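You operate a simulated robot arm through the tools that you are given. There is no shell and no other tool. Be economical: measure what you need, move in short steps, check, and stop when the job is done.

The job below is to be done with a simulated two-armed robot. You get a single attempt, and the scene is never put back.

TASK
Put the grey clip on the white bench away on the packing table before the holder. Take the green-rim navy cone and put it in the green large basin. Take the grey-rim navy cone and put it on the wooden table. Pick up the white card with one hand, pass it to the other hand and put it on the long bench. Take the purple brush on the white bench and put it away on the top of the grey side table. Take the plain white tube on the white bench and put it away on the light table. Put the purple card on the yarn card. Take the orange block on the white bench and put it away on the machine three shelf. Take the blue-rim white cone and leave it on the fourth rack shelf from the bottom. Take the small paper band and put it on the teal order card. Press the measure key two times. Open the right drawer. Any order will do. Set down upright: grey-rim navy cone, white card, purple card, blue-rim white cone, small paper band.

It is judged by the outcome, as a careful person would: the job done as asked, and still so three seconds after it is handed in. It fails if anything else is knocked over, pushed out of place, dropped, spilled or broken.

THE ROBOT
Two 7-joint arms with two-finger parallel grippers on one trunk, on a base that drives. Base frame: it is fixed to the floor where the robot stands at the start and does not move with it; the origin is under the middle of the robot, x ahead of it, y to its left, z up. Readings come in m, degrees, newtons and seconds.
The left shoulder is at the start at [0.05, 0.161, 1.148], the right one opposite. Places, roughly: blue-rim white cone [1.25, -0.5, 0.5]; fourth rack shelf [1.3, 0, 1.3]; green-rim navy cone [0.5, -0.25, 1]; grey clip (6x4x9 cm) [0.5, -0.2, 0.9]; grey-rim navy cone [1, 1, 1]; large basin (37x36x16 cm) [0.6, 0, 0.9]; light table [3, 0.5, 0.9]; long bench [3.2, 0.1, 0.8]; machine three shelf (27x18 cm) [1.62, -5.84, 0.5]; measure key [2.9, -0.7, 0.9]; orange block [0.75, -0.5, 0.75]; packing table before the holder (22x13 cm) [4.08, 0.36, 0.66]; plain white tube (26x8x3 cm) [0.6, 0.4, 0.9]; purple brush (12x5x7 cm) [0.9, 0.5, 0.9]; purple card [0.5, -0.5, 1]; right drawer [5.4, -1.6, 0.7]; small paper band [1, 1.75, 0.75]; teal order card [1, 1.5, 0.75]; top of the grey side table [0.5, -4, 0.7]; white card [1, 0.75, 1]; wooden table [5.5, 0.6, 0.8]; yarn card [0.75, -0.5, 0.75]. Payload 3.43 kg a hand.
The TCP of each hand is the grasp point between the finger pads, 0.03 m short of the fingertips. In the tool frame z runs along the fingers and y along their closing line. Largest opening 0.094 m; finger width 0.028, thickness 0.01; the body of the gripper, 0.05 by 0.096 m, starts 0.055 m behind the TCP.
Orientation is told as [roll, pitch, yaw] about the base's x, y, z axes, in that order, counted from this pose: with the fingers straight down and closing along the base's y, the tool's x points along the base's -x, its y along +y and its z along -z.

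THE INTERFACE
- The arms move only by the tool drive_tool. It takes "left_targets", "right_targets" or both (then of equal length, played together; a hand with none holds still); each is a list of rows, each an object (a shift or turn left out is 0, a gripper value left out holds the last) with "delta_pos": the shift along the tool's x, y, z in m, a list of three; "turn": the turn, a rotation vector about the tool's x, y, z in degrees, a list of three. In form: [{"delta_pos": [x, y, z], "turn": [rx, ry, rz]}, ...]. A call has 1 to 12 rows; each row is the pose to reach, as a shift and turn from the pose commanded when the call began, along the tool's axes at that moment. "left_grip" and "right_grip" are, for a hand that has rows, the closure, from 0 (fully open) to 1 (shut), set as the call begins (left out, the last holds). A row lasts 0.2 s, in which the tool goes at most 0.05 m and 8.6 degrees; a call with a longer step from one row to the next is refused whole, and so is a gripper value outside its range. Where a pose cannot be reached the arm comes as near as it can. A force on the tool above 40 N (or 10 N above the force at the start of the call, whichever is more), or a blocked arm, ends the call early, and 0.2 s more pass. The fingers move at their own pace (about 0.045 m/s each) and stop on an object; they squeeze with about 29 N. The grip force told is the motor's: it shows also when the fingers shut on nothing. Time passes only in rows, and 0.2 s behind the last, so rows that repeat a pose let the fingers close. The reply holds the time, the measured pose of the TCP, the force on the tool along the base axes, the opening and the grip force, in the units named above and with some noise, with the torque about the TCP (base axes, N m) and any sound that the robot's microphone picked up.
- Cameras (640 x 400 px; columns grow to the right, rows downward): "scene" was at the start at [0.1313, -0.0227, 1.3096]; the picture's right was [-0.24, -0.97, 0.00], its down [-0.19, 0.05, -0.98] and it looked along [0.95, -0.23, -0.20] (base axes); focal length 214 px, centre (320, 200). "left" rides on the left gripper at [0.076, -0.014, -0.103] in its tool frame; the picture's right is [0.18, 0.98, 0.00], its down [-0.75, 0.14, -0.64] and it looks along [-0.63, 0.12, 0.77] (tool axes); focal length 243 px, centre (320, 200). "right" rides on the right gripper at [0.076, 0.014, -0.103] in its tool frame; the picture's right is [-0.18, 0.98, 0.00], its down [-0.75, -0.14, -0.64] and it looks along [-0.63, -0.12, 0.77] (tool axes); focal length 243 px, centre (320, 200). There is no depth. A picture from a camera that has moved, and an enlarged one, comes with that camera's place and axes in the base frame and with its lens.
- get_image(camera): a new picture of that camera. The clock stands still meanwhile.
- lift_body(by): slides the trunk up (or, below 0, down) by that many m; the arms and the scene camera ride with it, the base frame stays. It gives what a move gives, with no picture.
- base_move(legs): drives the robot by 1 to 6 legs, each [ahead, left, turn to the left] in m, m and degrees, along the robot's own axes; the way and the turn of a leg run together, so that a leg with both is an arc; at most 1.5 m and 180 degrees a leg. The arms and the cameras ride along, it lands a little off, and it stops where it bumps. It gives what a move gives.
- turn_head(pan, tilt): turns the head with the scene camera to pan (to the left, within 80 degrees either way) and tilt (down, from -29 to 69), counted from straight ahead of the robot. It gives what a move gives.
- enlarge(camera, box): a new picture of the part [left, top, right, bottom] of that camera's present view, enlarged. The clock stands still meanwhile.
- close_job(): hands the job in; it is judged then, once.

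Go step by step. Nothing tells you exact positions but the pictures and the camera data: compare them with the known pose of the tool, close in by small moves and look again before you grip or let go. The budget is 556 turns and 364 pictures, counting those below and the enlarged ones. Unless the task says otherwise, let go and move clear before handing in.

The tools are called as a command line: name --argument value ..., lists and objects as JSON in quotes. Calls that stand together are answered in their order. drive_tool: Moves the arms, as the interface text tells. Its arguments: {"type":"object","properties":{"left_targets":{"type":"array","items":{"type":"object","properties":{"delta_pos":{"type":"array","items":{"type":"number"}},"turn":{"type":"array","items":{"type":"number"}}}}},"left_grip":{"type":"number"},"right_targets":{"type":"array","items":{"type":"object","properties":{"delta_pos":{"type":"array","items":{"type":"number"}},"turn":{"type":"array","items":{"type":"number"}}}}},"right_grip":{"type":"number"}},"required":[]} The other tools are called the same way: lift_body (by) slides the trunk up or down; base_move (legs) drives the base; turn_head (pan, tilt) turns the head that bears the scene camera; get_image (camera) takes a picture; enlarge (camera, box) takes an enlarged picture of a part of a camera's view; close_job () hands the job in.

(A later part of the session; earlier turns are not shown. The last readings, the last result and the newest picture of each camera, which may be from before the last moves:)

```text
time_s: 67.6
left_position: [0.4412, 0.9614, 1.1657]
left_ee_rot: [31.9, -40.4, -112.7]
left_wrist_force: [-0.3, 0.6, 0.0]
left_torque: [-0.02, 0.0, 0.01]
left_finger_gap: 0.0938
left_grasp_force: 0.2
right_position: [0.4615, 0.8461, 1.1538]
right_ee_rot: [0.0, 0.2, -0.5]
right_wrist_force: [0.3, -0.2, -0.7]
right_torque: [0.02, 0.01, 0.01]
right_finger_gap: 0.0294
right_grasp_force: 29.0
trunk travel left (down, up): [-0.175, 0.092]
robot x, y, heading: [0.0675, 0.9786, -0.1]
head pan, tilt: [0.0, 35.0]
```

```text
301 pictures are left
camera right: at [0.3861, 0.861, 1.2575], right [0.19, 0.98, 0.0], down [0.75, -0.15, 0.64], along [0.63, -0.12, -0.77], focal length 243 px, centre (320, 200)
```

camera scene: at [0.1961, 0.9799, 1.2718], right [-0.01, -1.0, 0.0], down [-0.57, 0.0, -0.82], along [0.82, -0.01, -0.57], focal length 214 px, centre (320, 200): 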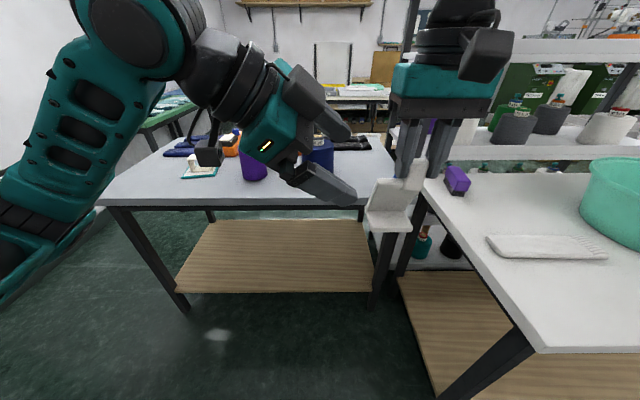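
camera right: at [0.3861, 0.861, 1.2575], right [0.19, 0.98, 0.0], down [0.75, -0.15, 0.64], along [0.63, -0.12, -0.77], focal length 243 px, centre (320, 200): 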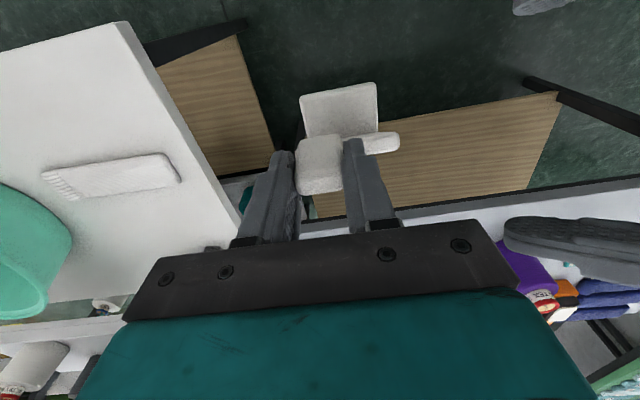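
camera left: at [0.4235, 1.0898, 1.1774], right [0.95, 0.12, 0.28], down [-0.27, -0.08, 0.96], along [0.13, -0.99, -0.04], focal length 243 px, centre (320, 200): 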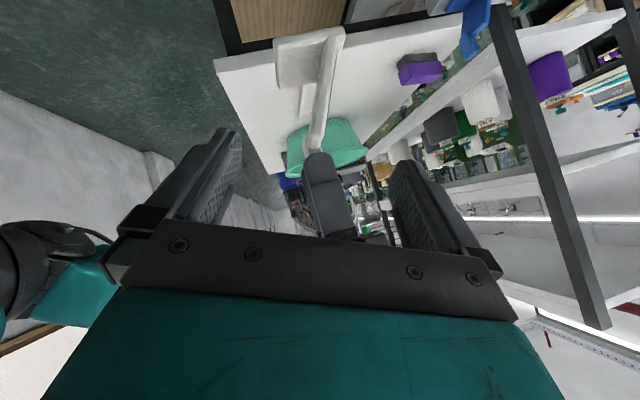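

Panel edge is end-on between the left fingers. Advance along the finger direction.

drive_tool --left_targets '[{"delta_pos": [0, 0.001, 0.03]}, {"delta_pos": [0, 0.002, 0.06]}, {"delta_pos": [0, 0.002, 0.085]}, {"delta_pos": [0, 0.002, 0.105]}]'

get_image --camera "left"

enlarge --camera "scene" --box '[280, 80, 520, 260]'

get_image --camera "right"

```text
time_s: 68.6
left_position: [0.4724, 0.888, 1.0971]
left_ee_rot: [31.9, -40.4, -112.8]
left_wrist_force: [0.7, 0.3, 0.4]
left_torque: [0.03, -0.05, 0.01]
left_finger_gap: 0.0938
left_grasp_force: 0.0
right_position: [0.4617, 0.846, 1.153]
right_ee_rot: [0.1, 0.2, -0.5]
right_wrist_force: [0.0, 0.7, -0.7]
right_torque: [-0.02, 0.01, 0.0]
right_finger_gap: 0.0294
right_grasp_force: 28.9
trunk travel left (down, up): [-0.175, 0.092]
robot x, y, heading: [0.0679, 0.9804, -0.2]
head pan, tilt: [0.0, 35.0]
```

```text
300 pictures are left
camera left: at [0.4534, 1.0154, 1.1091], right [0.95, 0.12, 0.28], down [-0.27, -0.07, 0.96], along [0.13, -0.99, -0.04], focal length 243 px, centre (320, 200)
```

left: 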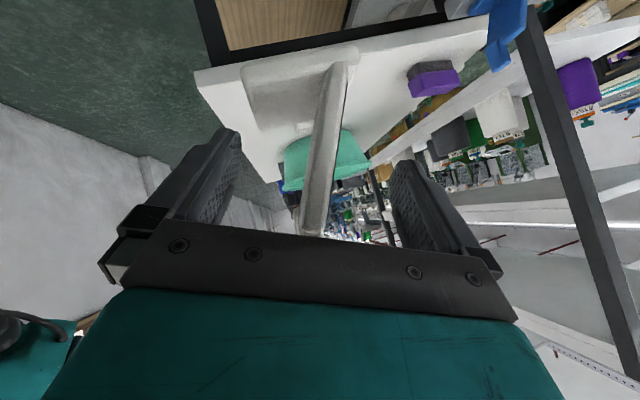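

```text
2.22 times, centred on (400, 170) of scene
camera zoom: at [0.196, 0.9804, 1.2719], right [-0.01, -1.0, 0.0], down [-0.57, 0.0, -0.82], along [0.82, -0.01, -0.57], focal length 477 px, centre (142, 267)
```

zoom: 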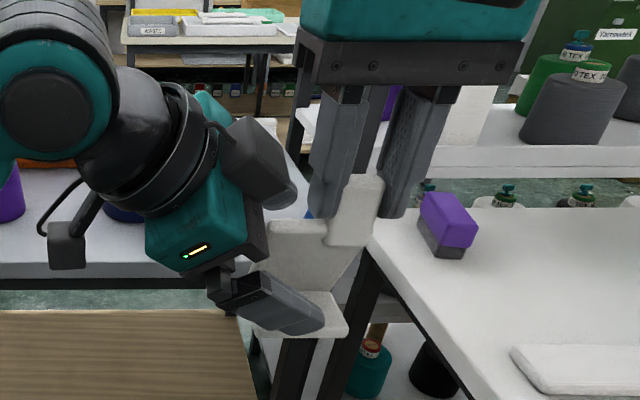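

```text
298 pictures are left
camera right: at [0.386, 0.8614, 1.2576], right [0.19, 0.98, 0.0], down [0.75, -0.15, 0.64], along [0.63, -0.12, -0.77], focal length 243 px, centre (320, 200)
```

right: 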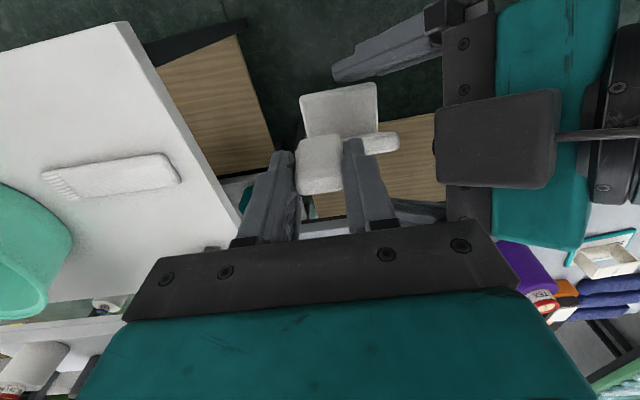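

drive_tool --left_targets '[{"delta_pos": [0, -0.003, 0.008]}, {"delta_pos": [0, -0.003, 0.016]}]'

drive_tool --left_targets '[{}, {}, {}, {}, {}, {}]' --left_grip 1

get_image --camera "left"

enlarge --camera "scene" --box '[280, 80, 520, 260]'

```text
time_s: 69.2
left_position: [0.474, 0.8761, 1.0849]
left_ee_rot: [31.9, -40.4, -112.7]
left_wrist_force: [0.6, -0.4, -0.4]
left_torque: [-0.01, 0.01, 0.0]
left_finger_gap: 0.0939
left_grasp_force: 0.2
right_position: [0.4617, 0.8471, 1.1539]
right_ee_rot: [0.1, 0.3, -0.5]
right_wrist_force: [0.1, 0.4, -0.7]
right_torque: [-0.02, 0.0, -0.01]
right_finger_gap: 0.0297
right_grasp_force: 29.1
trunk travel left (down, up): [-0.175, 0.092]
robot x, y, heading: [0.0726, 0.9821, -0.3]
head pan, tilt: [0.0, 35.0]
```

```text
time_s: 70.6
left_position: [0.4738, 0.8758, 1.0854]
left_ee_rot: [32.1, -40.4, -112.6]
left_wrist_force: [9.1, -3.9, 3.3]
left_torque: [0.18, -0.19, 0.29]
left_finger_gap: 0.0157
left_grasp_force: 28.6
right_position: [0.4601, 0.8471, 1.1543]
right_ee_rot: [0.0, 0.4, -0.4]
right_wrist_force: [-9.6, 5.1, -4.4]
right_torque: [0.0, 0.95, 0.08]
right_finger_gap: 0.0296
right_grasp_force: 29.8
trunk travel left (down, up): [-0.175, 0.092]
robot x, y, heading: [0.0659, 0.9825, -0.3]
head pan, tilt: [0.0, 35.0]
```

```text
297 pictures are left
camera left: at [0.4549, 1.004, 1.0976], right [0.95, 0.12, 0.28], down [-0.27, -0.07, 0.96], along [0.14, -0.99, -0.04], focal length 243 px, centre (320, 200)
```

left: 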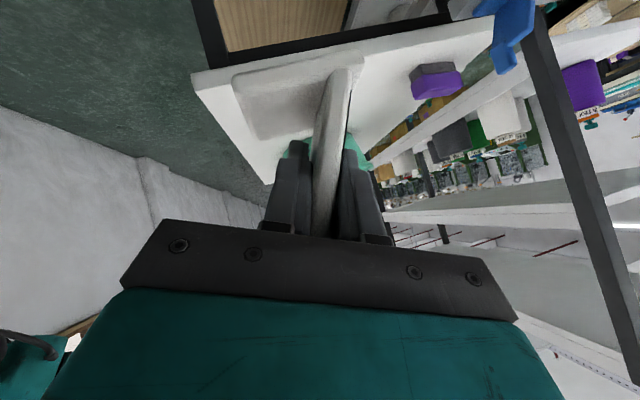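

```text
2.22 times, centred on (400, 170) of scene
camera zoom: at [0.1959, 0.9805, 1.2719], right [-0.01, -1.0, 0.0], down [-0.57, 0.0, -0.82], along [0.82, -0.01, -0.57], focal length 477 px, centre (142, 267)
```

zoom: 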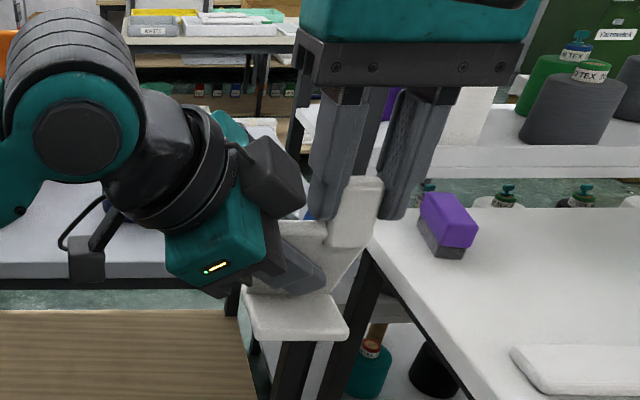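

Left hand has the panel. Release the right hand and withdraw it upward.

drive_tool --right_targets '[{}, {}, {}]' --right_grip 0.45

drive_tool --right_targets '[{"delta_pos": [0, 0, -0.03]}, {"delta_pos": [0, -0.01, -0.07]}, {"delta_pos": [0, -0.04, -0.1]}, {"delta_pos": [0, -0.08, -0.12]}, {"delta_pos": [0, -0.12, -0.14]}]'

get_image --camera "scene"

```text
time_s: 71.4
left_position: [0.4728, 0.8771, 1.0859]
left_ee_rot: [31.9, -40.5, -112.7]
left_wrist_force: [-1.4, 3.5, -1.0]
left_torque: [-0.17, -0.17, -0.03]
left_finger_gap: 0.0156
left_grasp_force: 28.7
right_position: [0.4613, 0.846, 1.1548]
right_ee_rot: [0.0, 0.2, -0.5]
right_wrist_force: [1.6, -3.7, 1.2]
right_torque: [0.06, -0.02, -0.03]
right_finger_gap: 0.0498
right_grasp_force: 0.2
trunk travel left (down, up): [-0.175, 0.092]
robot x, y, heading: [0.0653, 0.9826, -0.5]
head pan, tilt: [0.0, 35.0]
```

```text
time_s: 72.6
left_position: [0.4735, 0.8763, 1.0844]
left_ee_rot: [31.9, -40.4, -112.6]
left_wrist_force: [0.2, 0.4, -0.2]
left_torque: [-0.01, 0.02, 0.05]
left_finger_gap: 0.0157
left_grasp_force: 29.1
right_position: [0.4619, 0.7231, 1.2937]
right_ee_rot: [0.0, 0.1, -0.5]
right_wrist_force: [-0.3, -0.1, -0.2]
right_torque: [0.0, 0.0, -0.04]
right_finger_gap: 0.0518
right_grasp_force: 0.0
trunk travel left (down, up): [-0.175, 0.092]
robot x, y, heading: [0.0664, 0.9798, -0.5]
head pan, tilt: [0.0, 35.0]
```

```text
295 pictures are left
camera scene: at [0.1956, 0.9801, 1.2719], right [-0.01, -1.0, 0.0], down [-0.57, 0.0, -0.82], along [0.82, -0.01, -0.57], focal length 214 px, centre (320, 200)
```

scene: 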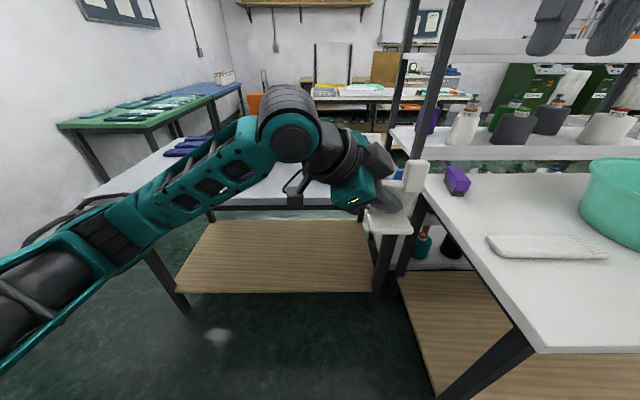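

Handover done. Raise the card high and to the left.

drive_tool --left_targets '[{"delta_pos": [-0.0145, 0.007, -0.043]}, {"delta_pos": [-0.029, 0.014, -0.086]}, {"delta_pos": [-0.0436, 0.021, -0.129]}, {"delta_pos": [-0.058, 0.028, -0.171]}, {"delta_pos": [-0.0727, 0.0355, -0.214]}]'

turn_head --pan 40 --tilt 25

get_image --camera "scene"

```text
time_s: 73.8
left_position: [0.4275, 0.9754, 1.2894]
left_ee_rot: [31.8, -40.4, -112.7]
left_wrist_force: [-0.1, -1.0, -0.1]
left_torque: [0.02, 0.01, 0.0]
left_finger_gap: 0.0156
left_grasp_force: 29.0
right_position: [0.4613, 0.7232, 1.2959]
right_ee_rot: [0.0, 0.2, -0.5]
right_wrist_force: [0.9, -0.1, 0.1]
right_torque: [0.01, 0.02, 0.01]
right_finger_gap: 0.0519
right_grasp_force: 0.1
trunk travel left (down, up): [-0.175, 0.092]
robot x, y, heading: [0.0664, 0.9813, -0.0]
head pan, tilt: [0.0, 35.0]
```

```text
time_s: 74.9
left_position: [0.4285, 0.9756, 1.2898]
left_ee_rot: [31.9, -40.4, -112.7]
left_wrist_force: [0.5, 0.0, -0.3]
left_torque: [0.01, 0.02, 0.01]
left_finger_gap: 0.0158
left_grasp_force: 28.6
right_position: [0.4626, 0.724, 1.2954]
right_ee_rot: [0.0, 0.2, -0.5]
right_wrist_force: [0.8, 0.8, -0.9]
right_torque: [0.06, 0.02, -0.01]
right_finger_gap: 0.0519
right_grasp_force: 0.1
trunk travel left (down, up): [-0.175, 0.092]
robot x, y, heading: [0.0673, 0.9834, -0.4]
head pan, tilt: [40.0, 25.0]
```

```text
294 pictures are left
camera scene: at [0.1788, 1.0398, 1.2876], right [0.64, -0.77, 0.0], down [-0.33, -0.27, -0.91], along [0.7, 0.58, -0.42], focal length 214 px, centre (320, 200)
```

scene: 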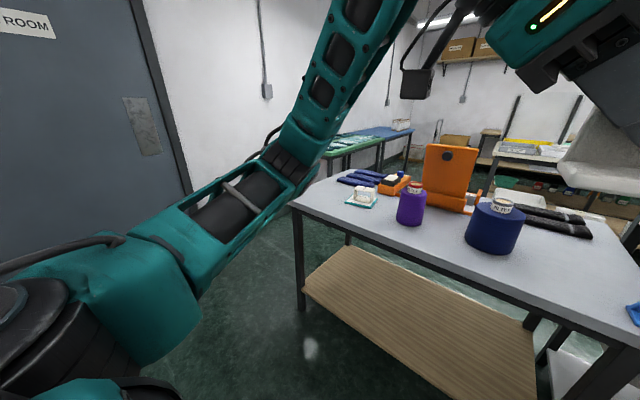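

drive_tool --left_targets '[{"delta_pos": [0.024, -0.0137, -0.0325]}, {"delta_pos": [0.048, -0.0274, -0.065]}]' --right_targets '[{}, {}]' --right_grip 0

base_move --legs '[[0, 0.2, 0], [0.42, 0, 0]]'

get_image --camera "right"

get_image --camera "scene"

```text
time_s: 75.5
left_position: [0.3966, 1.0582, 1.2868]
left_ee_rot: [32.1, -40.4, -112.8]
left_wrist_force: [0.3, -0.6, -1.1]
left_torque: [0.0, 0.02, -0.01]
left_finger_gap: 0.0159
left_grasp_force: 28.5
right_position: [0.4601, 0.7238, 1.295]
right_ee_rot: [-0.1, 0.2, -0.5]
right_wrist_force: [-0.2, -0.2, 0.8]
right_torque: [-0.01, 0.0, 0.01]
right_finger_gap: 0.0937
right_grasp_force: 0.1
trunk travel left (down, up): [-0.175, 0.092]
robot x, y, heading: [0.0696, 0.9837, -0.6]
head pan, tilt: [40.0, 25.0]
```

```text
time_s: 79.3
left_position: [0.8166, 1.2651, 1.2875]
left_ee_rot: [32.0, -40.3, -111.9]
left_wrist_force: [0.4, 0.6, -0.3]
left_torque: [0.03, 0.01, -0.01]
left_finger_gap: 0.0153
left_grasp_force: 29.0
right_position: [0.885, 0.933, 1.2948]
right_ee_rot: [0.1, 0.2, 0.2]
right_wrist_force: [0.2, 0.1, 0.2]
right_torque: [0.02, 0.03, 0.0]
right_finger_gap: 0.094
right_grasp_force: 0.1
trunk travel left (down, up): [-0.175, 0.092]
robot x, y, heading: [0.4849, 1.1827, 0.2]
head pan, tilt: [40.0, 25.0]
```

```text
293 pictures are left
camera right: at [0.8098, 0.9457, 1.3985], right [0.18, 0.98, 0.0], down [0.76, -0.14, 0.64], along [0.63, -0.12, -0.77], focal length 243 px, centre (320, 200)
```

right: 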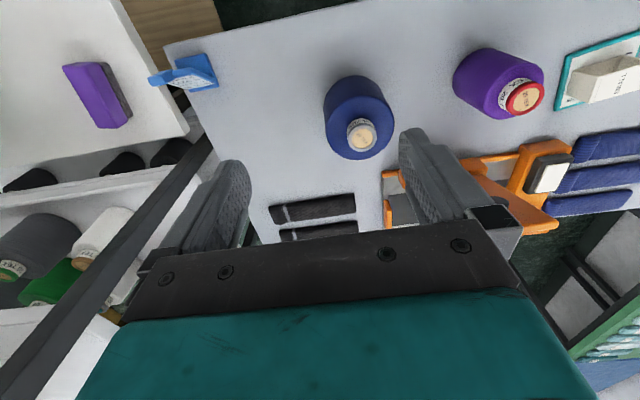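

```text
292 pictures are left
camera scene: at [0.5987, 1.2447, 1.2876], right [0.65, -0.76, 0.0], down [-0.32, -0.27, -0.91], along [0.69, 0.59, -0.42], focal length 214 px, centre (320, 200)
```

scene: 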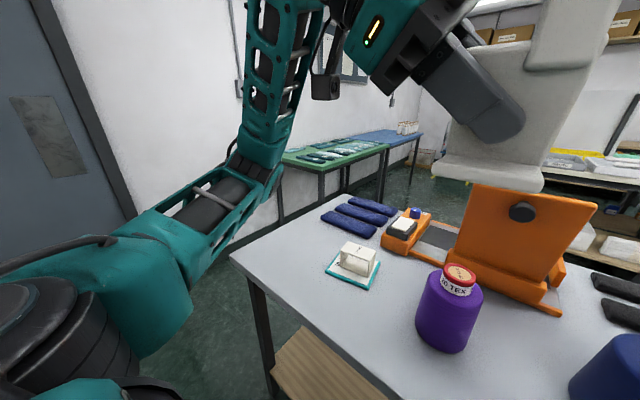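

drive_tool --right_targets '[{"delta_pos": [-0.04, 0.017, 0]}, {"delta_pos": [-0.08, 0.034, 0]}, {"delta_pos": [-0.12, 0.05, 0.01]}, {"delta_pos": [-0.121, 0.05, 0.055]}, {"delta_pos": [-0.121, 0.05, 0.1]}, {"delta_pos": [-0.121, 0.05, 0.145]}, {"delta_pos": [-0.121, 0.05, 0.18]}]'

get_image --camera "right"

turn_head --pan 0 --tilt 35

enlarge --camera "scene" --box '[290, 110, 530, 290]'

```text
time_s: 80.9
left_position: [0.8166, 1.2653, 1.287]
left_ee_rot: [31.9, -40.4, -112.0]
left_wrist_force: [0.3, -0.3, -0.2]
left_torque: [-0.03, 0.02, -0.01]
left_finger_gap: 0.016
left_grasp_force: 28.7
right_position: [1.007, 0.9834, 1.1112]
right_ee_rot: [0.0, 0.2, 0.3]
right_wrist_force: [0.6, -0.4, -0.1]
right_torque: [0.0, 0.0, -0.01]
right_finger_gap: 0.0939
right_grasp_force: 0.0
right hand out of reach, approached as far as the arm can: row 2, 3, 4, 5
trunk travel left (down, up): [-0.175, 0.092]
robot x, y, heading: [0.4866, 1.1849, 0.3]
head pan, tilt: [40.0, 25.0]
```

```text
291 pictures are left
camera right: at [0.9317, 0.9967, 1.2142], right [0.18, 0.98, 0.0], down [0.76, -0.14, 0.64], along [0.63, -0.12, -0.77], focal length 243 px, centre (320, 200)
```

right: 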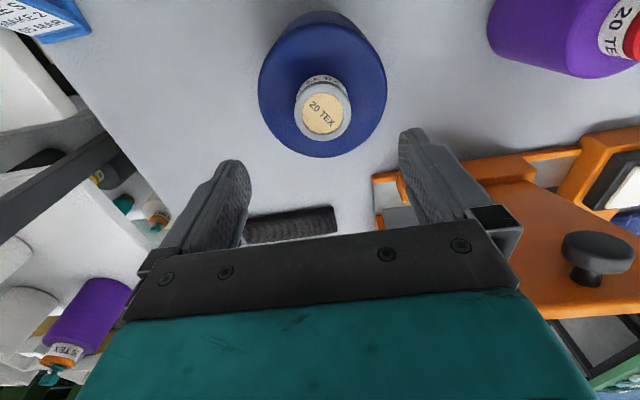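

```text
time_s: 82.0
left_position: [0.8164, 1.2659, 1.289]
left_ee_rot: [31.9, -40.4, -112.1]
left_wrist_force: [-0.2, 0.6, -1.1]
left_torque: [0.03, 0.01, 0.02]
left_finger_gap: 0.0158
left_grasp_force: 28.4
right_position: [1.0078, 0.9811, 1.1111]
right_ee_rot: [-0.1, 0.2, 0.2]
right_wrist_force: [-0.2, 0.5, 0.5]
right_torque: [-0.03, 0.0, -0.04]
right_finger_gap: 0.094
right_grasp_force: 0.1
trunk travel left (down, up): [-0.175, 0.092]
robot x, y, heading: [0.4885, 1.1861, 0.3]
head pan, tilt: [0.0, 35.0]
```

```text
2.22 times, centred on (410, 200) of scene
camera zoom: at [0.6161, 1.1857, 1.2719], right [0.01, -1.0, 0.0], down [-0.57, 0.0, -0.82], along [0.82, 0.01, -0.57], focal length 477 px, centre (120, 200)
```

zoom: 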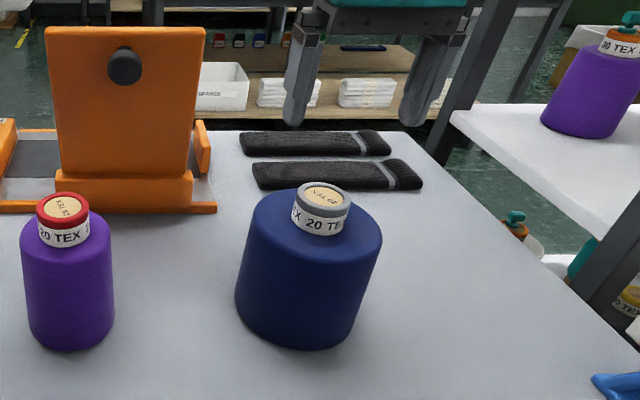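

drive_tool --right_targets '[{"delta_pos": [-0.006, 0.002, 0.04]}, {"delta_pos": [-0.006, 0.002, 0.08]}, {"delta_pos": [-0.006, 0.002, 0.1]}, {"delta_pos": [-0.006, 0.002, 0.112]}]'

get_image --camera "right"

enlarge --camera "scene" --box '[290, 110, 530, 290]'

```text
time_s: 83.0
left_position: [0.8166, 1.265, 1.2878]
left_ee_rot: [31.9, -40.4, -112.0]
left_wrist_force: [0.2, -0.2, -1.0]
left_torque: [0.02, -0.01, -0.02]
left_finger_gap: 0.0156
left_grasp_force: 29.0
right_position: [1.0134, 0.9851, 1.0013]
right_ee_rot: [0.0, 0.1, 0.3]
right_wrist_force: [-0.1, -1.1, -0.5]
right_torque: [-0.01, 0.0, -0.01]
right_finger_gap: 0.0941
right_grasp_force: 0.0
trunk travel left (down, up): [-0.175, 0.092]
robot x, y, heading: [0.4885, 1.1909, 0.3]
head pan, tilt: [0.0, 35.0]
```

```text
289 pictures are left
camera right: at [0.9383, 0.9981, 1.1051], right [0.18, 0.98, 0.0], down [0.76, -0.14, 0.64], along [0.63, -0.12, -0.77], focal length 243 px, centre (320, 200)
```

right: 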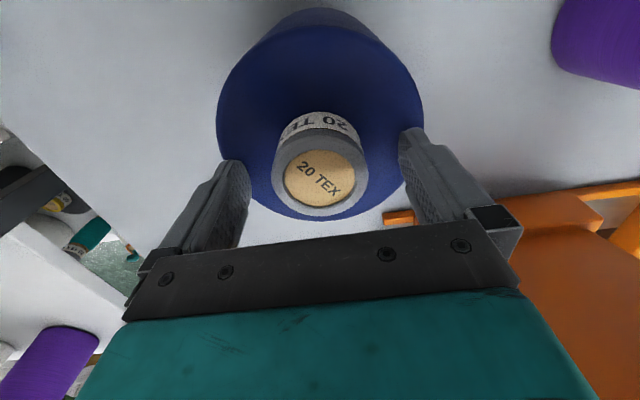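

```text
2.22 times, centred on (410, 200) of scene
camera zoom: at [0.6161, 1.1855, 1.2719], right [0.01, -1.0, 0.0], down [-0.57, 0.0, -0.82], along [0.82, 0.0, -0.57], focal length 477 px, centre (120, 200)
```

zoom: 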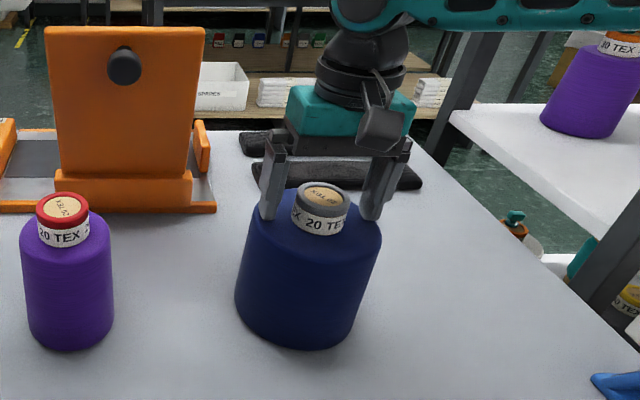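

drive_tool --right_targets '[{"delta_pos": [0, 0, 0.005]}, {"delta_pos": [0, 0, 0.01]}]'

drive_tool --right_targets '[{}, {}, {}, {}]' --right_grip 1

drive_tool --right_targets '[{"delta_pos": [0, 0, -0.03]}, {"delta_pos": [0, 0, -0.07]}, {"delta_pos": [0, 0, -0.11]}, {"delta_pos": [0, 0, -0.15]}, {"delta_pos": [0, 0, -0.19]}, {"delta_pos": [0, 0, -0.21]}]'

get_image --camera "right"

```text
time_s: 83.6
left_position: [0.8143, 1.2655, 1.2897]
left_ee_rot: [32.1, -40.3, -112.1]
left_wrist_force: [0.2, 0.2, -0.8]
left_torque: [0.03, 0.02, 0.04]
left_finger_gap: 0.0156
left_grasp_force: 29.1
right_position: [1.0126, 0.9837, 0.9996]
right_ee_rot: [0.1, -0.6, 0.3]
right_wrist_force: [1.7, -7.7, 39.7]
right_torque: [-0.71, 0.5, 0.65]
right_finger_gap: 0.0942
right_grasp_force: 0.2
trunk travel left (down, up): [-0.175, 0.092]
robot x, y, heading: [0.4894, 1.1859, 0.6]
head pan, tilt: [0.0, 35.0]
```

```text
time_s: 84.1
left_position: [0.8156, 1.266, 1.2876]
left_ee_rot: [32.1, -40.3, -112.1]
left_wrist_force: [-0.8, 0.9, -0.6]
left_torque: [0.03, -0.01, 0.03]
left_finger_gap: 0.0154
left_grasp_force: 29.3
right_position: [1.0146, 0.9833, 1.0009]
right_ee_rot: [0.1, -0.8, 0.1]
right_wrist_force: [-2.2, 0.3, 22.6]
right_torque: [-1.52, 0.4, 0.1]
right_finger_gap: 0.0562
right_grasp_force: 7.1
trunk travel left (down, up): [-0.175, 0.092]
robot x, y, heading: [0.4901, 1.1832, 0.2]
head pan, tilt: [0.0, 35.0]
stopped in row 2 (right hand): the force on the tool passed its limit (the readings are from after the stop); the commanded pose is now the measured one
```

```text
time_s: 85.5
left_position: [0.8144, 1.2671, 1.2875]
left_ee_rot: [32.0, -40.4, -112.1]
left_wrist_force: [-0.9, -0.2, -0.7]
left_torque: [0.0, -0.03, 0.05]
left_finger_gap: 0.016
left_grasp_force: 29.0
right_position: [0.9916, 0.9695, 1.2029]
right_ee_rot: [0.0, -0.4, 0.0]
right_wrist_force: [-1.2, 0.6, -6.0]
right_torque: [-0.01, -0.01, 0.0]
right_finger_gap: 0.049
right_grasp_force: 29.0
right hand out of reach, approached as far as the arm can: row 4, 5, 6
trunk travel left (down, up): [-0.175, 0.092]
robot x, y, heading: [0.4893, 1.1828, 0.3]
head pan, tilt: [0.0, 35.0]
```

```text
287 pictures are left
camera right: at [0.9144, 0.9835, 1.3055], right [0.18, 0.98, 0.0], down [0.75, -0.14, 0.65], along [0.64, -0.12, -0.76], focal length 243 px, centre (320, 200)
```

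right: 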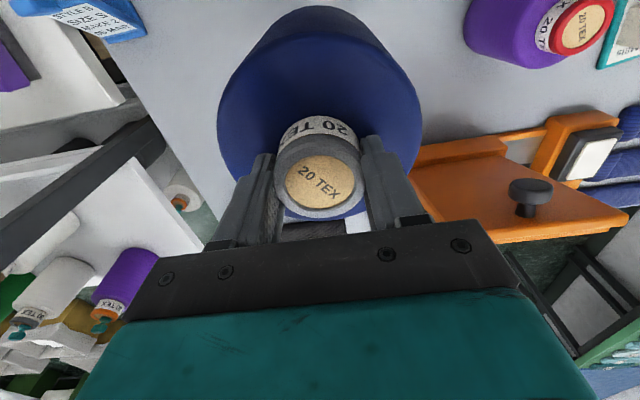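

The cone is held (it rests in the hand; weight ~0.55 kg). Now back out and go around the right side of the bench to the far area; first pull the hands in.

base_move --legs '[[-0.8, 0, 0]]'

drive_tool --right_targets '[{"delta_pos": [0.04, 0, -0.01]}, {"delta_pos": [0.08, 0, -0.03]}, {"delta_pos": [0.12, 0, -0.05]}, {"delta_pos": [0.14, 0, -0.07]}]'

base_move --legs '[[0, -1.15, 0], [0, -1.2, 0]]'

turn_head --pan 0 --tilt 20

get_image --camera "scene"

```text
time_s: 89.7
left_position: [0.0302, 1.2596, 1.2879]
left_ee_rot: [31.9, -40.4, -111.9]
left_wrist_force: [0.6, -1.1, -0.7]
left_torque: [-0.02, 0.02, 0.01]
left_finger_gap: 0.0158
left_grasp_force: 29.5
right_position: [0.2061, 0.9641, 1.2015]
right_ee_rot: [0.1, -0.5, 0.2]
right_wrist_force: [-0.2, -0.4, -5.8]
right_torque: [-0.04, 0.0, -0.01]
right_finger_gap: 0.0489
right_grasp_force: 28.9
trunk travel left (down, up): [-0.175, 0.092]
robot x, y, heading: [-0.3007, 1.1829, 0.5]
head pan, tilt: [0.0, 35.0]
```

```text
time_s: 90.7
left_position: [0.0293, 1.2618, 1.2869]
left_ee_rot: [31.9, -40.4, -111.8]
left_wrist_force: [-0.3, -0.3, -0.9]
left_torque: [0.0, -0.01, 0.0]
left_finger_gap: 0.0157
left_grasp_force: 28.9
right_position: [0.0675, 0.9626, 1.2729]
right_ee_rot: [0.2, -0.5, 0.1]
right_wrist_force: [-0.2, 0.1, -6.4]
right_torque: [-0.01, -0.05, 0.02]
right_finger_gap: 0.0491
right_grasp_force: 29.1
trunk travel left (down, up): [-0.175, 0.092]
robot x, y, heading: [-0.3008, 1.1794, 0.4]
head pan, tilt: [0.0, 35.0]
```

```text
time_s: 102.0
left_position: [0.0951, -1.0168, 1.2869]
left_ee_rot: [31.9, -40.4, -109.1]
left_wrist_force: [-0.6, 0.1, -1.2]
left_torque: [0.0, -0.01, 0.01]
left_finger_gap: 0.0156
left_grasp_force: 29.0
right_position: [0.1482, -1.3118, 1.2722]
right_ee_rot: [0.2, -0.4, 3.0]
right_wrist_force: [-0.6, 0.7, -6.4]
right_torque: [-0.02, -0.02, 0.03]
right_finger_gap: 0.0491
right_grasp_force: 28.5
trunk travel left (down, up): [-0.175, 0.092]
robot x, y, heading: [-0.2317, -1.1091, 3.2]
head pan, tilt: [0.0, 35.0]
```

```text
time_s: 102.8
left_position: [0.0954, -1.0171, 1.2871]
left_ee_rot: [31.9, -40.5, -109.1]
left_wrist_force: [0.3, -0.5, -0.5]
left_torque: [0.01, 0.01, 0.0]
left_finger_gap: 0.0158
left_grasp_force: 29.4
right_position: [0.1486, -1.3121, 1.2721]
right_ee_rot: [0.0, -0.4, 3.0]
right_wrist_force: [0.1, -0.1, -6.1]
right_torque: [0.01, -0.01, 0.01]
right_finger_gap: 0.0488
right_grasp_force: 29.5
trunk travel left (down, up): [-0.175, 0.092]
robot x, y, heading: [-0.2299, -1.1123, 3.3]
head pan, tilt: [0.0, 20.0]
```

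```text
286 pictures are left
camera scene: at [-0.0955, -1.1057, 1.2956], right [0.06, -1.0, 0.0], down [-0.34, -0.02, -0.94], along [0.94, 0.05, -0.34], focal length 214 px, centre (320, 200)
```

scene: 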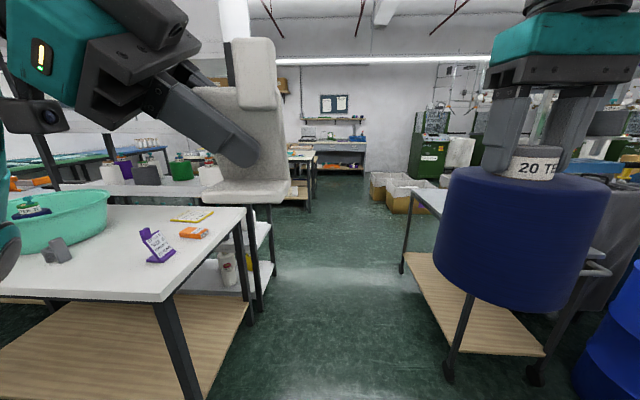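

The corridor is clear. Straighten and drive through along y≈-1.18.

base_move --legs '[[0, 0, -3.3], [0, -0.07, 0], [1.3, 0, 0]]'

get_image --camera "scene"

```text
time_s: 110.4
left_position: [1.4049, -1.1051, 1.2862]
left_ee_rot: [32.0, -40.4, -112.3]
left_wrist_force: [0.3, 0.6, -0.7]
left_torque: [-0.01, 0.0, 0.01]
left_finger_gap: 0.0156
left_grasp_force: 29.2
right_position: [1.4418, -1.4028, 1.2723]
right_ee_rot: [0.1, -0.4, -0.1]
right_wrist_force: [-0.1, 0.0, -6.2]
right_torque: [-0.04, -0.03, -0.03]
right_finger_gap: 0.0488
right_grasp_force: 28.7
trunk travel left (down, up): [-0.175, 0.092]
robot x, y, heading: [1.0737, -1.181, -0.2]
head pan, tilt: [0.0, 20.0]
```

```text
285 pictures are left
camera scene: at [1.209, -1.1833, 1.2956], right [0.0, -1.0, 0.0], down [-0.34, 0.0, -0.94], along [0.94, 0.0, -0.34], focal length 214 px, centre (320, 200)
```

scene: 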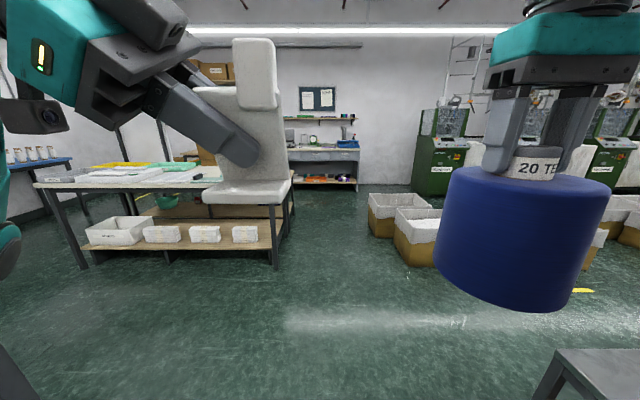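

base_move --legs '[[0.6, 0, 0]]'

turn_head --pan 45 --tilt 20

get_image --camera "scene"

turn_head --pan 0 --tilt 10

get_image --camera "scene"

```text
time_s: 113.8
left_position: [2.0152, -1.1131, 1.288]
left_ee_rot: [31.9, -40.3, -113.1]
left_wrist_force: [0.7, -0.8, -0.3]
left_torque: [0.05, 0.01, 0.02]
left_finger_gap: 0.0157
left_grasp_force: 28.9
right_position: [2.0484, -1.4125, 1.273]
right_ee_rot: [0.0, -0.3, -1.0]
right_wrist_force: [0.7, -0.1, -6.6]
right_torque: [0.0, 0.02, 0.04]
right_finger_gap: 0.0488
right_grasp_force: 28.9
trunk travel left (down, up): [-0.175, 0.092]
robot x, y, heading: [1.6836, -1.1845, -0.9]
head pan, tilt: [0.0, 20.0]
```

```text
time_s: 114.9
left_position: [2.0147, -1.1144, 1.2878]
left_ee_rot: [31.9, -40.5, -113.2]
left_wrist_force: [-0.4, 0.6, -0.7]
left_torque: [0.0, 0.01, 0.01]
left_finger_gap: 0.0158
left_grasp_force: 28.5
right_position: [2.0471, -1.4129, 1.2716]
right_ee_rot: [0.0, -0.4, -1.1]
right_wrist_force: [0.7, -0.1, -7.0]
right_torque: [0.0, 0.01, -0.01]
right_finger_gap: 0.0489
right_grasp_force: 28.7
trunk travel left (down, up): [-0.175, 0.092]
robot x, y, heading: [1.6828, -1.1862, -0.8]
head pan, tilt: [45.0, 20.0]
```

```text
284 pictures are left
camera scene: at [1.7916, -1.1231, 1.2957], right [0.7, -0.72, 0.0], down [-0.25, -0.24, -0.94], along [0.67, 0.65, -0.34], focal length 214 px, centre (320, 200)
```

scene: 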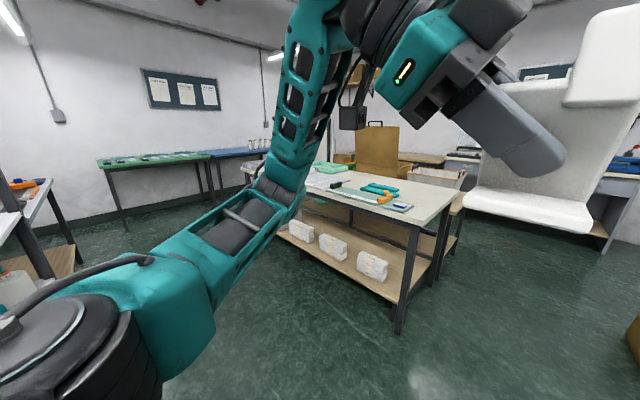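

```text
time_s: 116.0
left_position: [2.0147, -1.1134, 1.2867]
left_ee_rot: [32.0, -40.4, -113.1]
left_wrist_force: [0.4, -0.8, -0.8]
left_torque: [0.0, 0.0, -0.02]
left_finger_gap: 0.0155
left_grasp_force: 29.2
right_position: [2.0473, -1.4128, 1.2718]
right_ee_rot: [0.0, -0.3, -1.1]
right_wrist_force: [0.7, 0.3, -6.5]
right_torque: [-0.02, 0.0, -0.01]
right_finger_gap: 0.0488
right_grasp_force: 28.5
trunk travel left (down, up): [-0.175, 0.092]
robot x, y, heading: [1.6858, -1.184, -0.8]
head pan, tilt: [0.0, 10.0]
```

```text
283 pictures are left
camera scene: at [1.8177, -1.1892, 1.3119], right [-0.01, -1.0, 0.0], down [-0.17, 0.0, -0.98], along [0.98, -0.01, -0.17], focal length 214 px, centre (320, 200)
```

scene: 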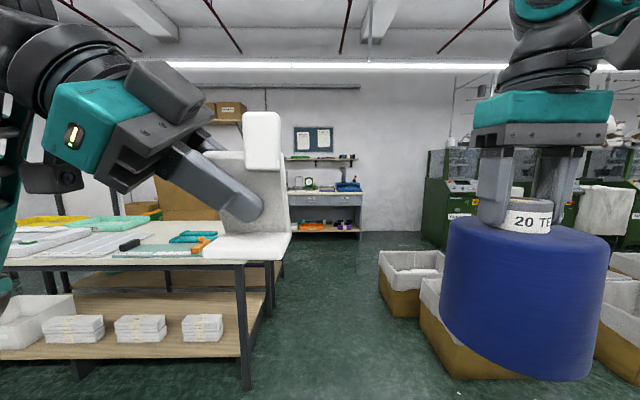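

turn_head --pan 22 --tilt 15

enlarge --camera "scene" --box '[120, 110, 440, 310]'

```text
time_s: 116.9
left_position: [2.0144, -1.1123, 1.2868]
left_ee_rot: [31.9, -40.4, -113.0]
left_wrist_force: [0.2, 0.6, -0.2]
left_torque: [0.0, 0.01, 0.01]
left_finger_gap: 0.0158
left_grasp_force: 29.0
right_position: [2.0471, -1.4126, 1.2723]
right_ee_rot: [0.1, -0.5, -1.1]
right_wrist_force: [-0.3, -0.1, -6.5]
right_torque: [-0.01, -0.02, 0.02]
right_finger_gap: 0.0491
right_grasp_force: 29.1
trunk travel left (down, up): [-0.175, 0.092]
robot x, y, heading: [1.685, -1.1854, -0.4]
head pan, tilt: [22.0, 15.0]
```

```text
2.00 times, centred on (280, 210) of scene
camera zoom: at [1.8119, -1.1543, 1.3038], right [0.36, -0.93, 0.0], down [-0.24, -0.09, -0.97], along [0.9, 0.35, -0.26], focal length 429 px, centre (400, 180)
```

zoom: 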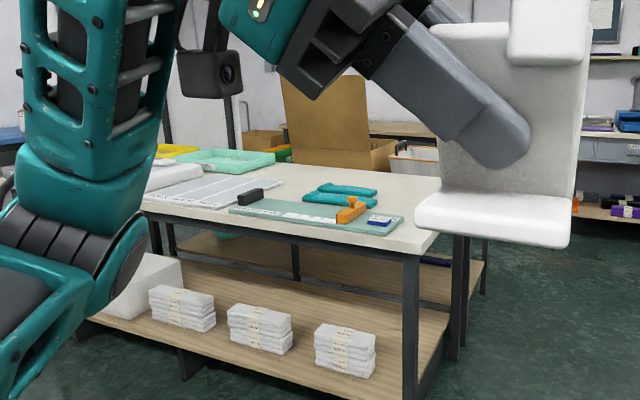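

base_move --legs '[[0.4, 0, 0], [0, 0.75, 0.5]]'

turn_head --pan -5 --tilt 30

get_image --camera "scene"

turn_head --pan 50 --tilt 20

get_image --camera "scene"

```text
time_s: 123.1
left_position: [2.412, -0.3523, 1.2864]
left_ee_rot: [31.9, -40.4, -112.6]
left_wrist_force: [-0.9, -0.1, -0.1]
left_torque: [-0.01, 0.03, 0.02]
left_finger_gap: 0.0156
left_grasp_force: 28.7
right_position: [2.4492, -0.6503, 1.2725]
right_ee_rot: [0.0, -0.4, -0.5]
right_wrist_force: [-0.6, 0.4, -6.3]
right_torque: [0.01, -0.02, 0.02]
right_finger_gap: 0.049
right_grasp_force: 29.4
trunk travel left (down, up): [-0.175, 0.092]
robot x, y, heading: [2.0795, -0.4289, -0.3]
head pan, tilt: [22.0, 15.0]
```

```text
time_s: 124.0
left_position: [2.413, -0.3526, 1.2877]
left_ee_rot: [32.0, -40.5, -112.5]
left_wrist_force: [0.5, -0.3, -0.3]
left_torque: [0.01, 0.03, 0.03]
left_finger_gap: 0.0159
left_grasp_force: 28.8
right_position: [2.4476, -0.6514, 1.2713]
right_ee_rot: [0.0, -0.5, -0.6]
right_wrist_force: [0.0, 0.6, -6.0]
right_torque: [0.0, 0.02, 0.0]
right_finger_gap: 0.049
right_grasp_force: 29.0
trunk travel left (down, up): [-0.175, 0.092]
robot x, y, heading: [2.0846, -0.4277, -0.3]
head pan, tilt: [-5.0, 30.0]
```

```text
281 pictures are left
camera scene: at [2.2132, -0.438, 1.2796], right [-0.09, -1.0, 0.0], down [-0.5, 0.05, -0.87], along [0.86, -0.08, -0.5], focal length 214 px, centre (320, 200)
```

scene: 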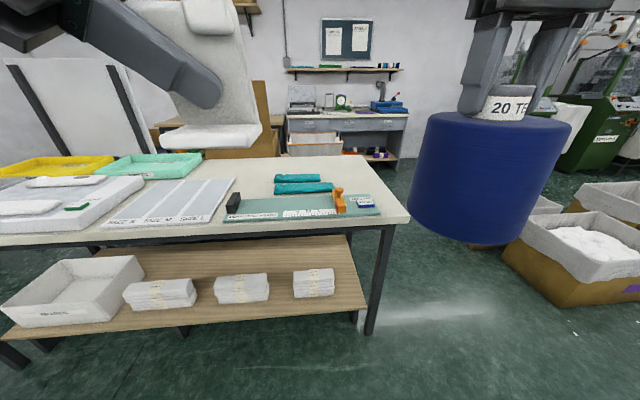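

```text
time_s: 125.2
left_position: [2.4125, -0.3525, 1.2868]
left_ee_rot: [32.0, -40.4, -112.7]
left_wrist_force: [0.2, -0.1, -1.3]
left_torque: [0.0, 0.0, -0.05]
left_finger_gap: 0.0158
left_grasp_force: 29.5
right_position: [2.4487, -0.652, 1.2723]
right_ee_rot: [0.0, -0.4, -0.6]
right_wrist_force: [0.6, 0.3, -6.0]
right_torque: [0.0, -0.01, 0.03]
right_finger_gap: 0.0491
right_grasp_force: 29.3
trunk travel left (down, up): [-0.175, 0.092]
robot x, y, heading: [2.0847, -0.4304, -0.2]
head pan, tilt: [50.0, 20.0]
```

```text
280 pictures are left
camera scene: at [2.1834, -0.3588, 1.2957], right [0.76, -0.65, 0.0], down [-0.22, -0.26, -0.94], along [0.61, 0.72, -0.34], focal length 214 px, centre (320, 200)
```

scene: 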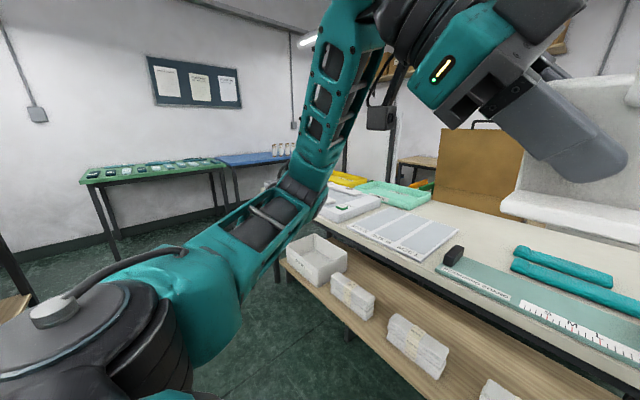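

The long bench carries the measuring board (blue key at its right end), lane board, light table and trays. I'll yaw the left hand +90° so it reaches forward naturally while keeping the card level.

drive_tool --left_targets '[{"turn": [-5.28, 3.32, -5.28]}, {"turn": [-10.56, 6.64, -10.56]}, {"turn": [-15.85, 9.95, -15.85]}, {"turn": [-21.1, 13.3, -21.1]}, {"turn": [-26.4, 16.6, -26.4]}, {"turn": [-31.7, 19.9, -31.7]}, {"turn": [-37, 23.2, -37]}, {"turn": [-42.3, 26.5, -42.3]}, {"turn": [-47.5, 29.9, -47.5]}, {"turn": [-52.8, 33.2, -52.8]}, {"turn": [-58.1, 36.5, -58.1]}]'

turn_head --pan 0 --tilt 20

get_image --camera "scene"

get_image --camera "left"

```text
time_s: 127.6
left_position: [2.4108, -0.3534, 1.2873]
left_ee_rot: [32.3, -40.1, -23.0]
left_wrist_force: [0.2, 0.8, -0.6]
left_torque: [-0.02, 0.04, 0.02]
left_finger_gap: 0.0156
left_grasp_force: 29.1
right_position: [2.4469, -0.6509, 1.2711]
right_ee_rot: [0.0, -0.4, -0.6]
right_wrist_force: [-0.6, -0.6, -6.5]
right_torque: [0.0, 0.04, -0.03]
right_finger_gap: 0.0488
right_grasp_force: 29.2
trunk travel left (down, up): [-0.175, 0.092]
robot x, y, heading: [2.082, -0.4339, -0.3]
head pan, tilt: [50.0, 20.0]
```

```text
time_s: 128.8
left_position: [2.4146, -0.3514, 1.2845]
left_ee_rot: [31.9, -39.4, -22.3]
left_wrist_force: [0.0, 0.4, -0.5]
left_torque: [0.0, 0.05, -0.01]
left_finger_gap: 0.0154
left_grasp_force: 29.1
right_position: [2.4473, -0.6515, 1.2713]
right_ee_rot: [-0.1, -0.4, -0.6]
right_wrist_force: [-0.2, 0.1, -5.6]
right_torque: [-0.02, -0.02, 0.0]
right_finger_gap: 0.0486
right_grasp_force: 28.9
trunk travel left (down, up): [-0.175, 0.092]
robot x, y, heading: [2.0808, -0.4286, -0.3]
head pan, tilt: [0.0, 20.0]
```

```text
279 pictures are left
camera scene: at [2.1911, -0.3659, 1.2977], right [0.68, -0.73, 0.0], down [-0.23, -0.22, -0.95], along [0.69, 0.65, -0.32], focal length 214 px, centre (320, 200)
```

scene: 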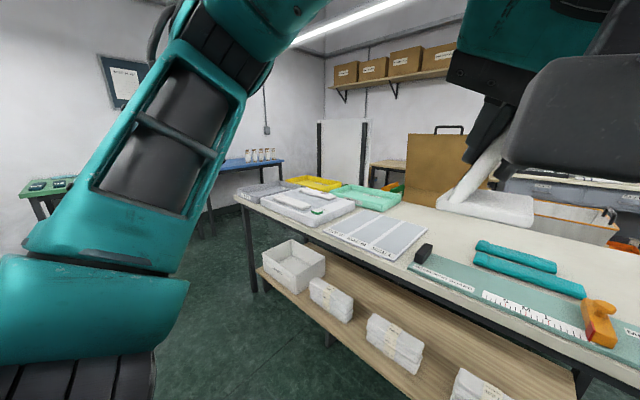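

```text
278 pictures are left
camera left: at [2.2884, -0.3704, 1.2988], right [-0.12, 0.95, 0.28], down [0.09, -0.27, 0.96], along [0.99, 0.14, -0.05], focal length 243 px, centre (320, 200)
```

left: 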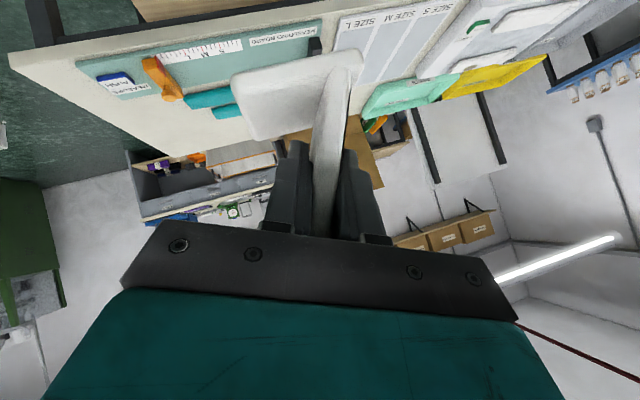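

The left arm is crowding the head. Extend the left hand forward and down to free it.

drive_tool --left_targets '[{"delta_pos": [0, 0.001, 0.04]}, {"delta_pos": [0, 0.002, 0.08]}, {"delta_pos": [0, 0.003, 0.12]}, {"delta_pos": [0, 0.005, 0.16]}]'

turn_head --pan 0 --tilt 25

get_image --camera "scene"

```text
time_s: 129.8
left_position: [2.5266, -0.3029, 1.1866]
left_ee_rot: [31.9, -40.1, -22.8]
left_wrist_force: [-0.1, 0.2, -1.3]
left_torque: [-0.02, 0.01, 0.01]
left_finger_gap: 0.0158
left_grasp_force: 28.4
right_position: [2.4491, -0.6517, 1.2714]
right_ee_rot: [0.0, -0.4, -0.7]
right_wrist_force: [0.4, -0.7, -6.2]
right_torque: [-0.01, -0.04, 0.02]
right_finger_gap: 0.0489
right_grasp_force: 29.3
trunk travel left (down, up): [-0.175, 0.092]
robot x, y, heading: [2.0823, -0.4289, -0.2]
head pan, tilt: [0.0, 20.0]
```

```text
time_s: 130.5
left_position: [2.5257, -0.3036, 1.1873]
left_ee_rot: [32.0, -40.1, -22.8]
left_wrist_force: [0.0, -0.1, -0.8]
left_torque: [0.01, 0.05, -0.01]
left_finger_gap: 0.0158
left_grasp_force: 29.0
right_position: [2.448, -0.6514, 1.2725]
right_ee_rot: [-0.1, -0.4, -0.7]
right_wrist_force: [0.3, -0.1, -6.7]
right_torque: [-0.01, -0.02, 0.01]
right_finger_gap: 0.0488
right_grasp_force: 28.8
trunk travel left (down, up): [-0.175, 0.092]
robot x, y, heading: [2.0824, -0.4285, -0.3]
head pan, tilt: [0.0, 25.0]
```

```text
277 pictures are left
camera scene: at [2.2152, -0.4302, 1.2876], right [0.0, -1.0, 0.0], down [-0.42, 0.0, -0.91], along [0.91, 0.0, -0.42], focal length 214 px, centre (320, 200)
```

scene: 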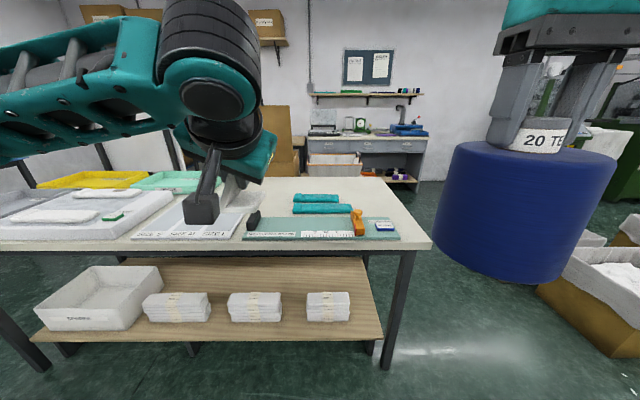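

Head is free. A clear patch on the bench is around [3.17, -0.19], between the lane board and the teal bars. I'll approach the bench front.

base_move --legs '[[0, 0.06, 0.3], [0.42, 0, 0]]'

turn_head --pan 0 --tilt 40

get_image --camera "scene"

get_image --camera "left"

```text
time_s: 133.6
left_position: [2.9376, -0.2389, 1.1864]
left_ee_rot: [32.0, -40.0, -22.4]
left_wrist_force: [0.0, 0.5, 0.2]
left_torque: [-0.01, 0.01, 0.02]
left_finger_gap: 0.0157
left_grasp_force: 29.2
right_position: [2.8636, -0.5874, 1.2708]
right_ee_rot: [0.1, -0.4, -0.1]
right_wrist_force: [0.4, -0.5, -6.5]
right_torque: [-0.01, 0.0, 0.0]
right_finger_gap: 0.0488
right_grasp_force: 29.4
trunk travel left (down, up): [-0.175, 0.092]
robot x, y, heading: [2.497, -0.367, 0.4]
head pan, tilt: [0.0, 25.0]
```

```text
time_s: 134.4
left_position: [2.9383, -0.2394, 1.187]
left_ee_rot: [32.0, -40.2, -22.3]
left_wrist_force: [-0.6, 0.1, -0.3]
left_torque: [0.01, 0.04, -0.01]
left_finger_gap: 0.0157
left_grasp_force: 28.9
right_position: [2.8634, -0.5866, 1.2721]
right_ee_rot: [0.0, -0.3, -0.1]
right_wrist_force: [-0.3, 0.1, -5.9]
right_torque: [-0.04, 0.01, -0.01]
right_finger_gap: 0.0486
right_grasp_force: 29.0
trunk travel left (down, up): [-0.175, 0.092]
robot x, y, heading: [2.4964, -0.3701, 0.6]
head pan, tilt: [0.0, 40.0]
```

```text
276 pictures are left
camera scene: at [2.6215, -0.3681, 1.2643], right [0.0, -1.0, 0.0], down [-0.64, 0.0, -0.77], along [0.77, 0.0, -0.64], focal length 214 px, centre (320, 200)
```

scene: 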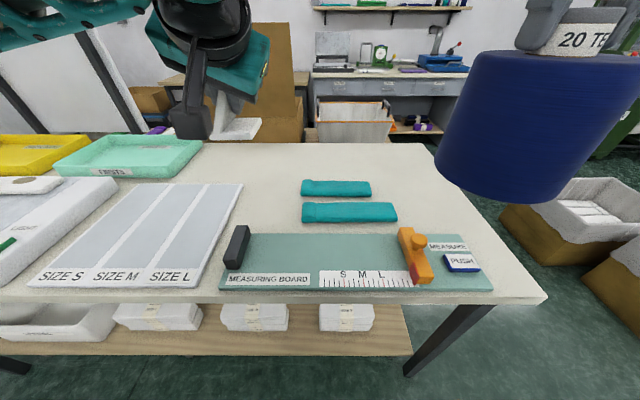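

```text
275 pictures are left
camera left: at [2.8113, -0.2583, 1.1996], right [-0.12, 0.95, 0.28], down [0.08, -0.27, 0.96], along [0.99, 0.14, -0.04], focal length 243 px, centre (320, 200)
```

left: 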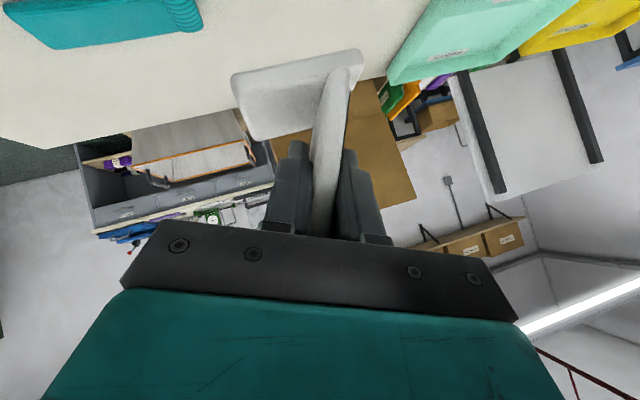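

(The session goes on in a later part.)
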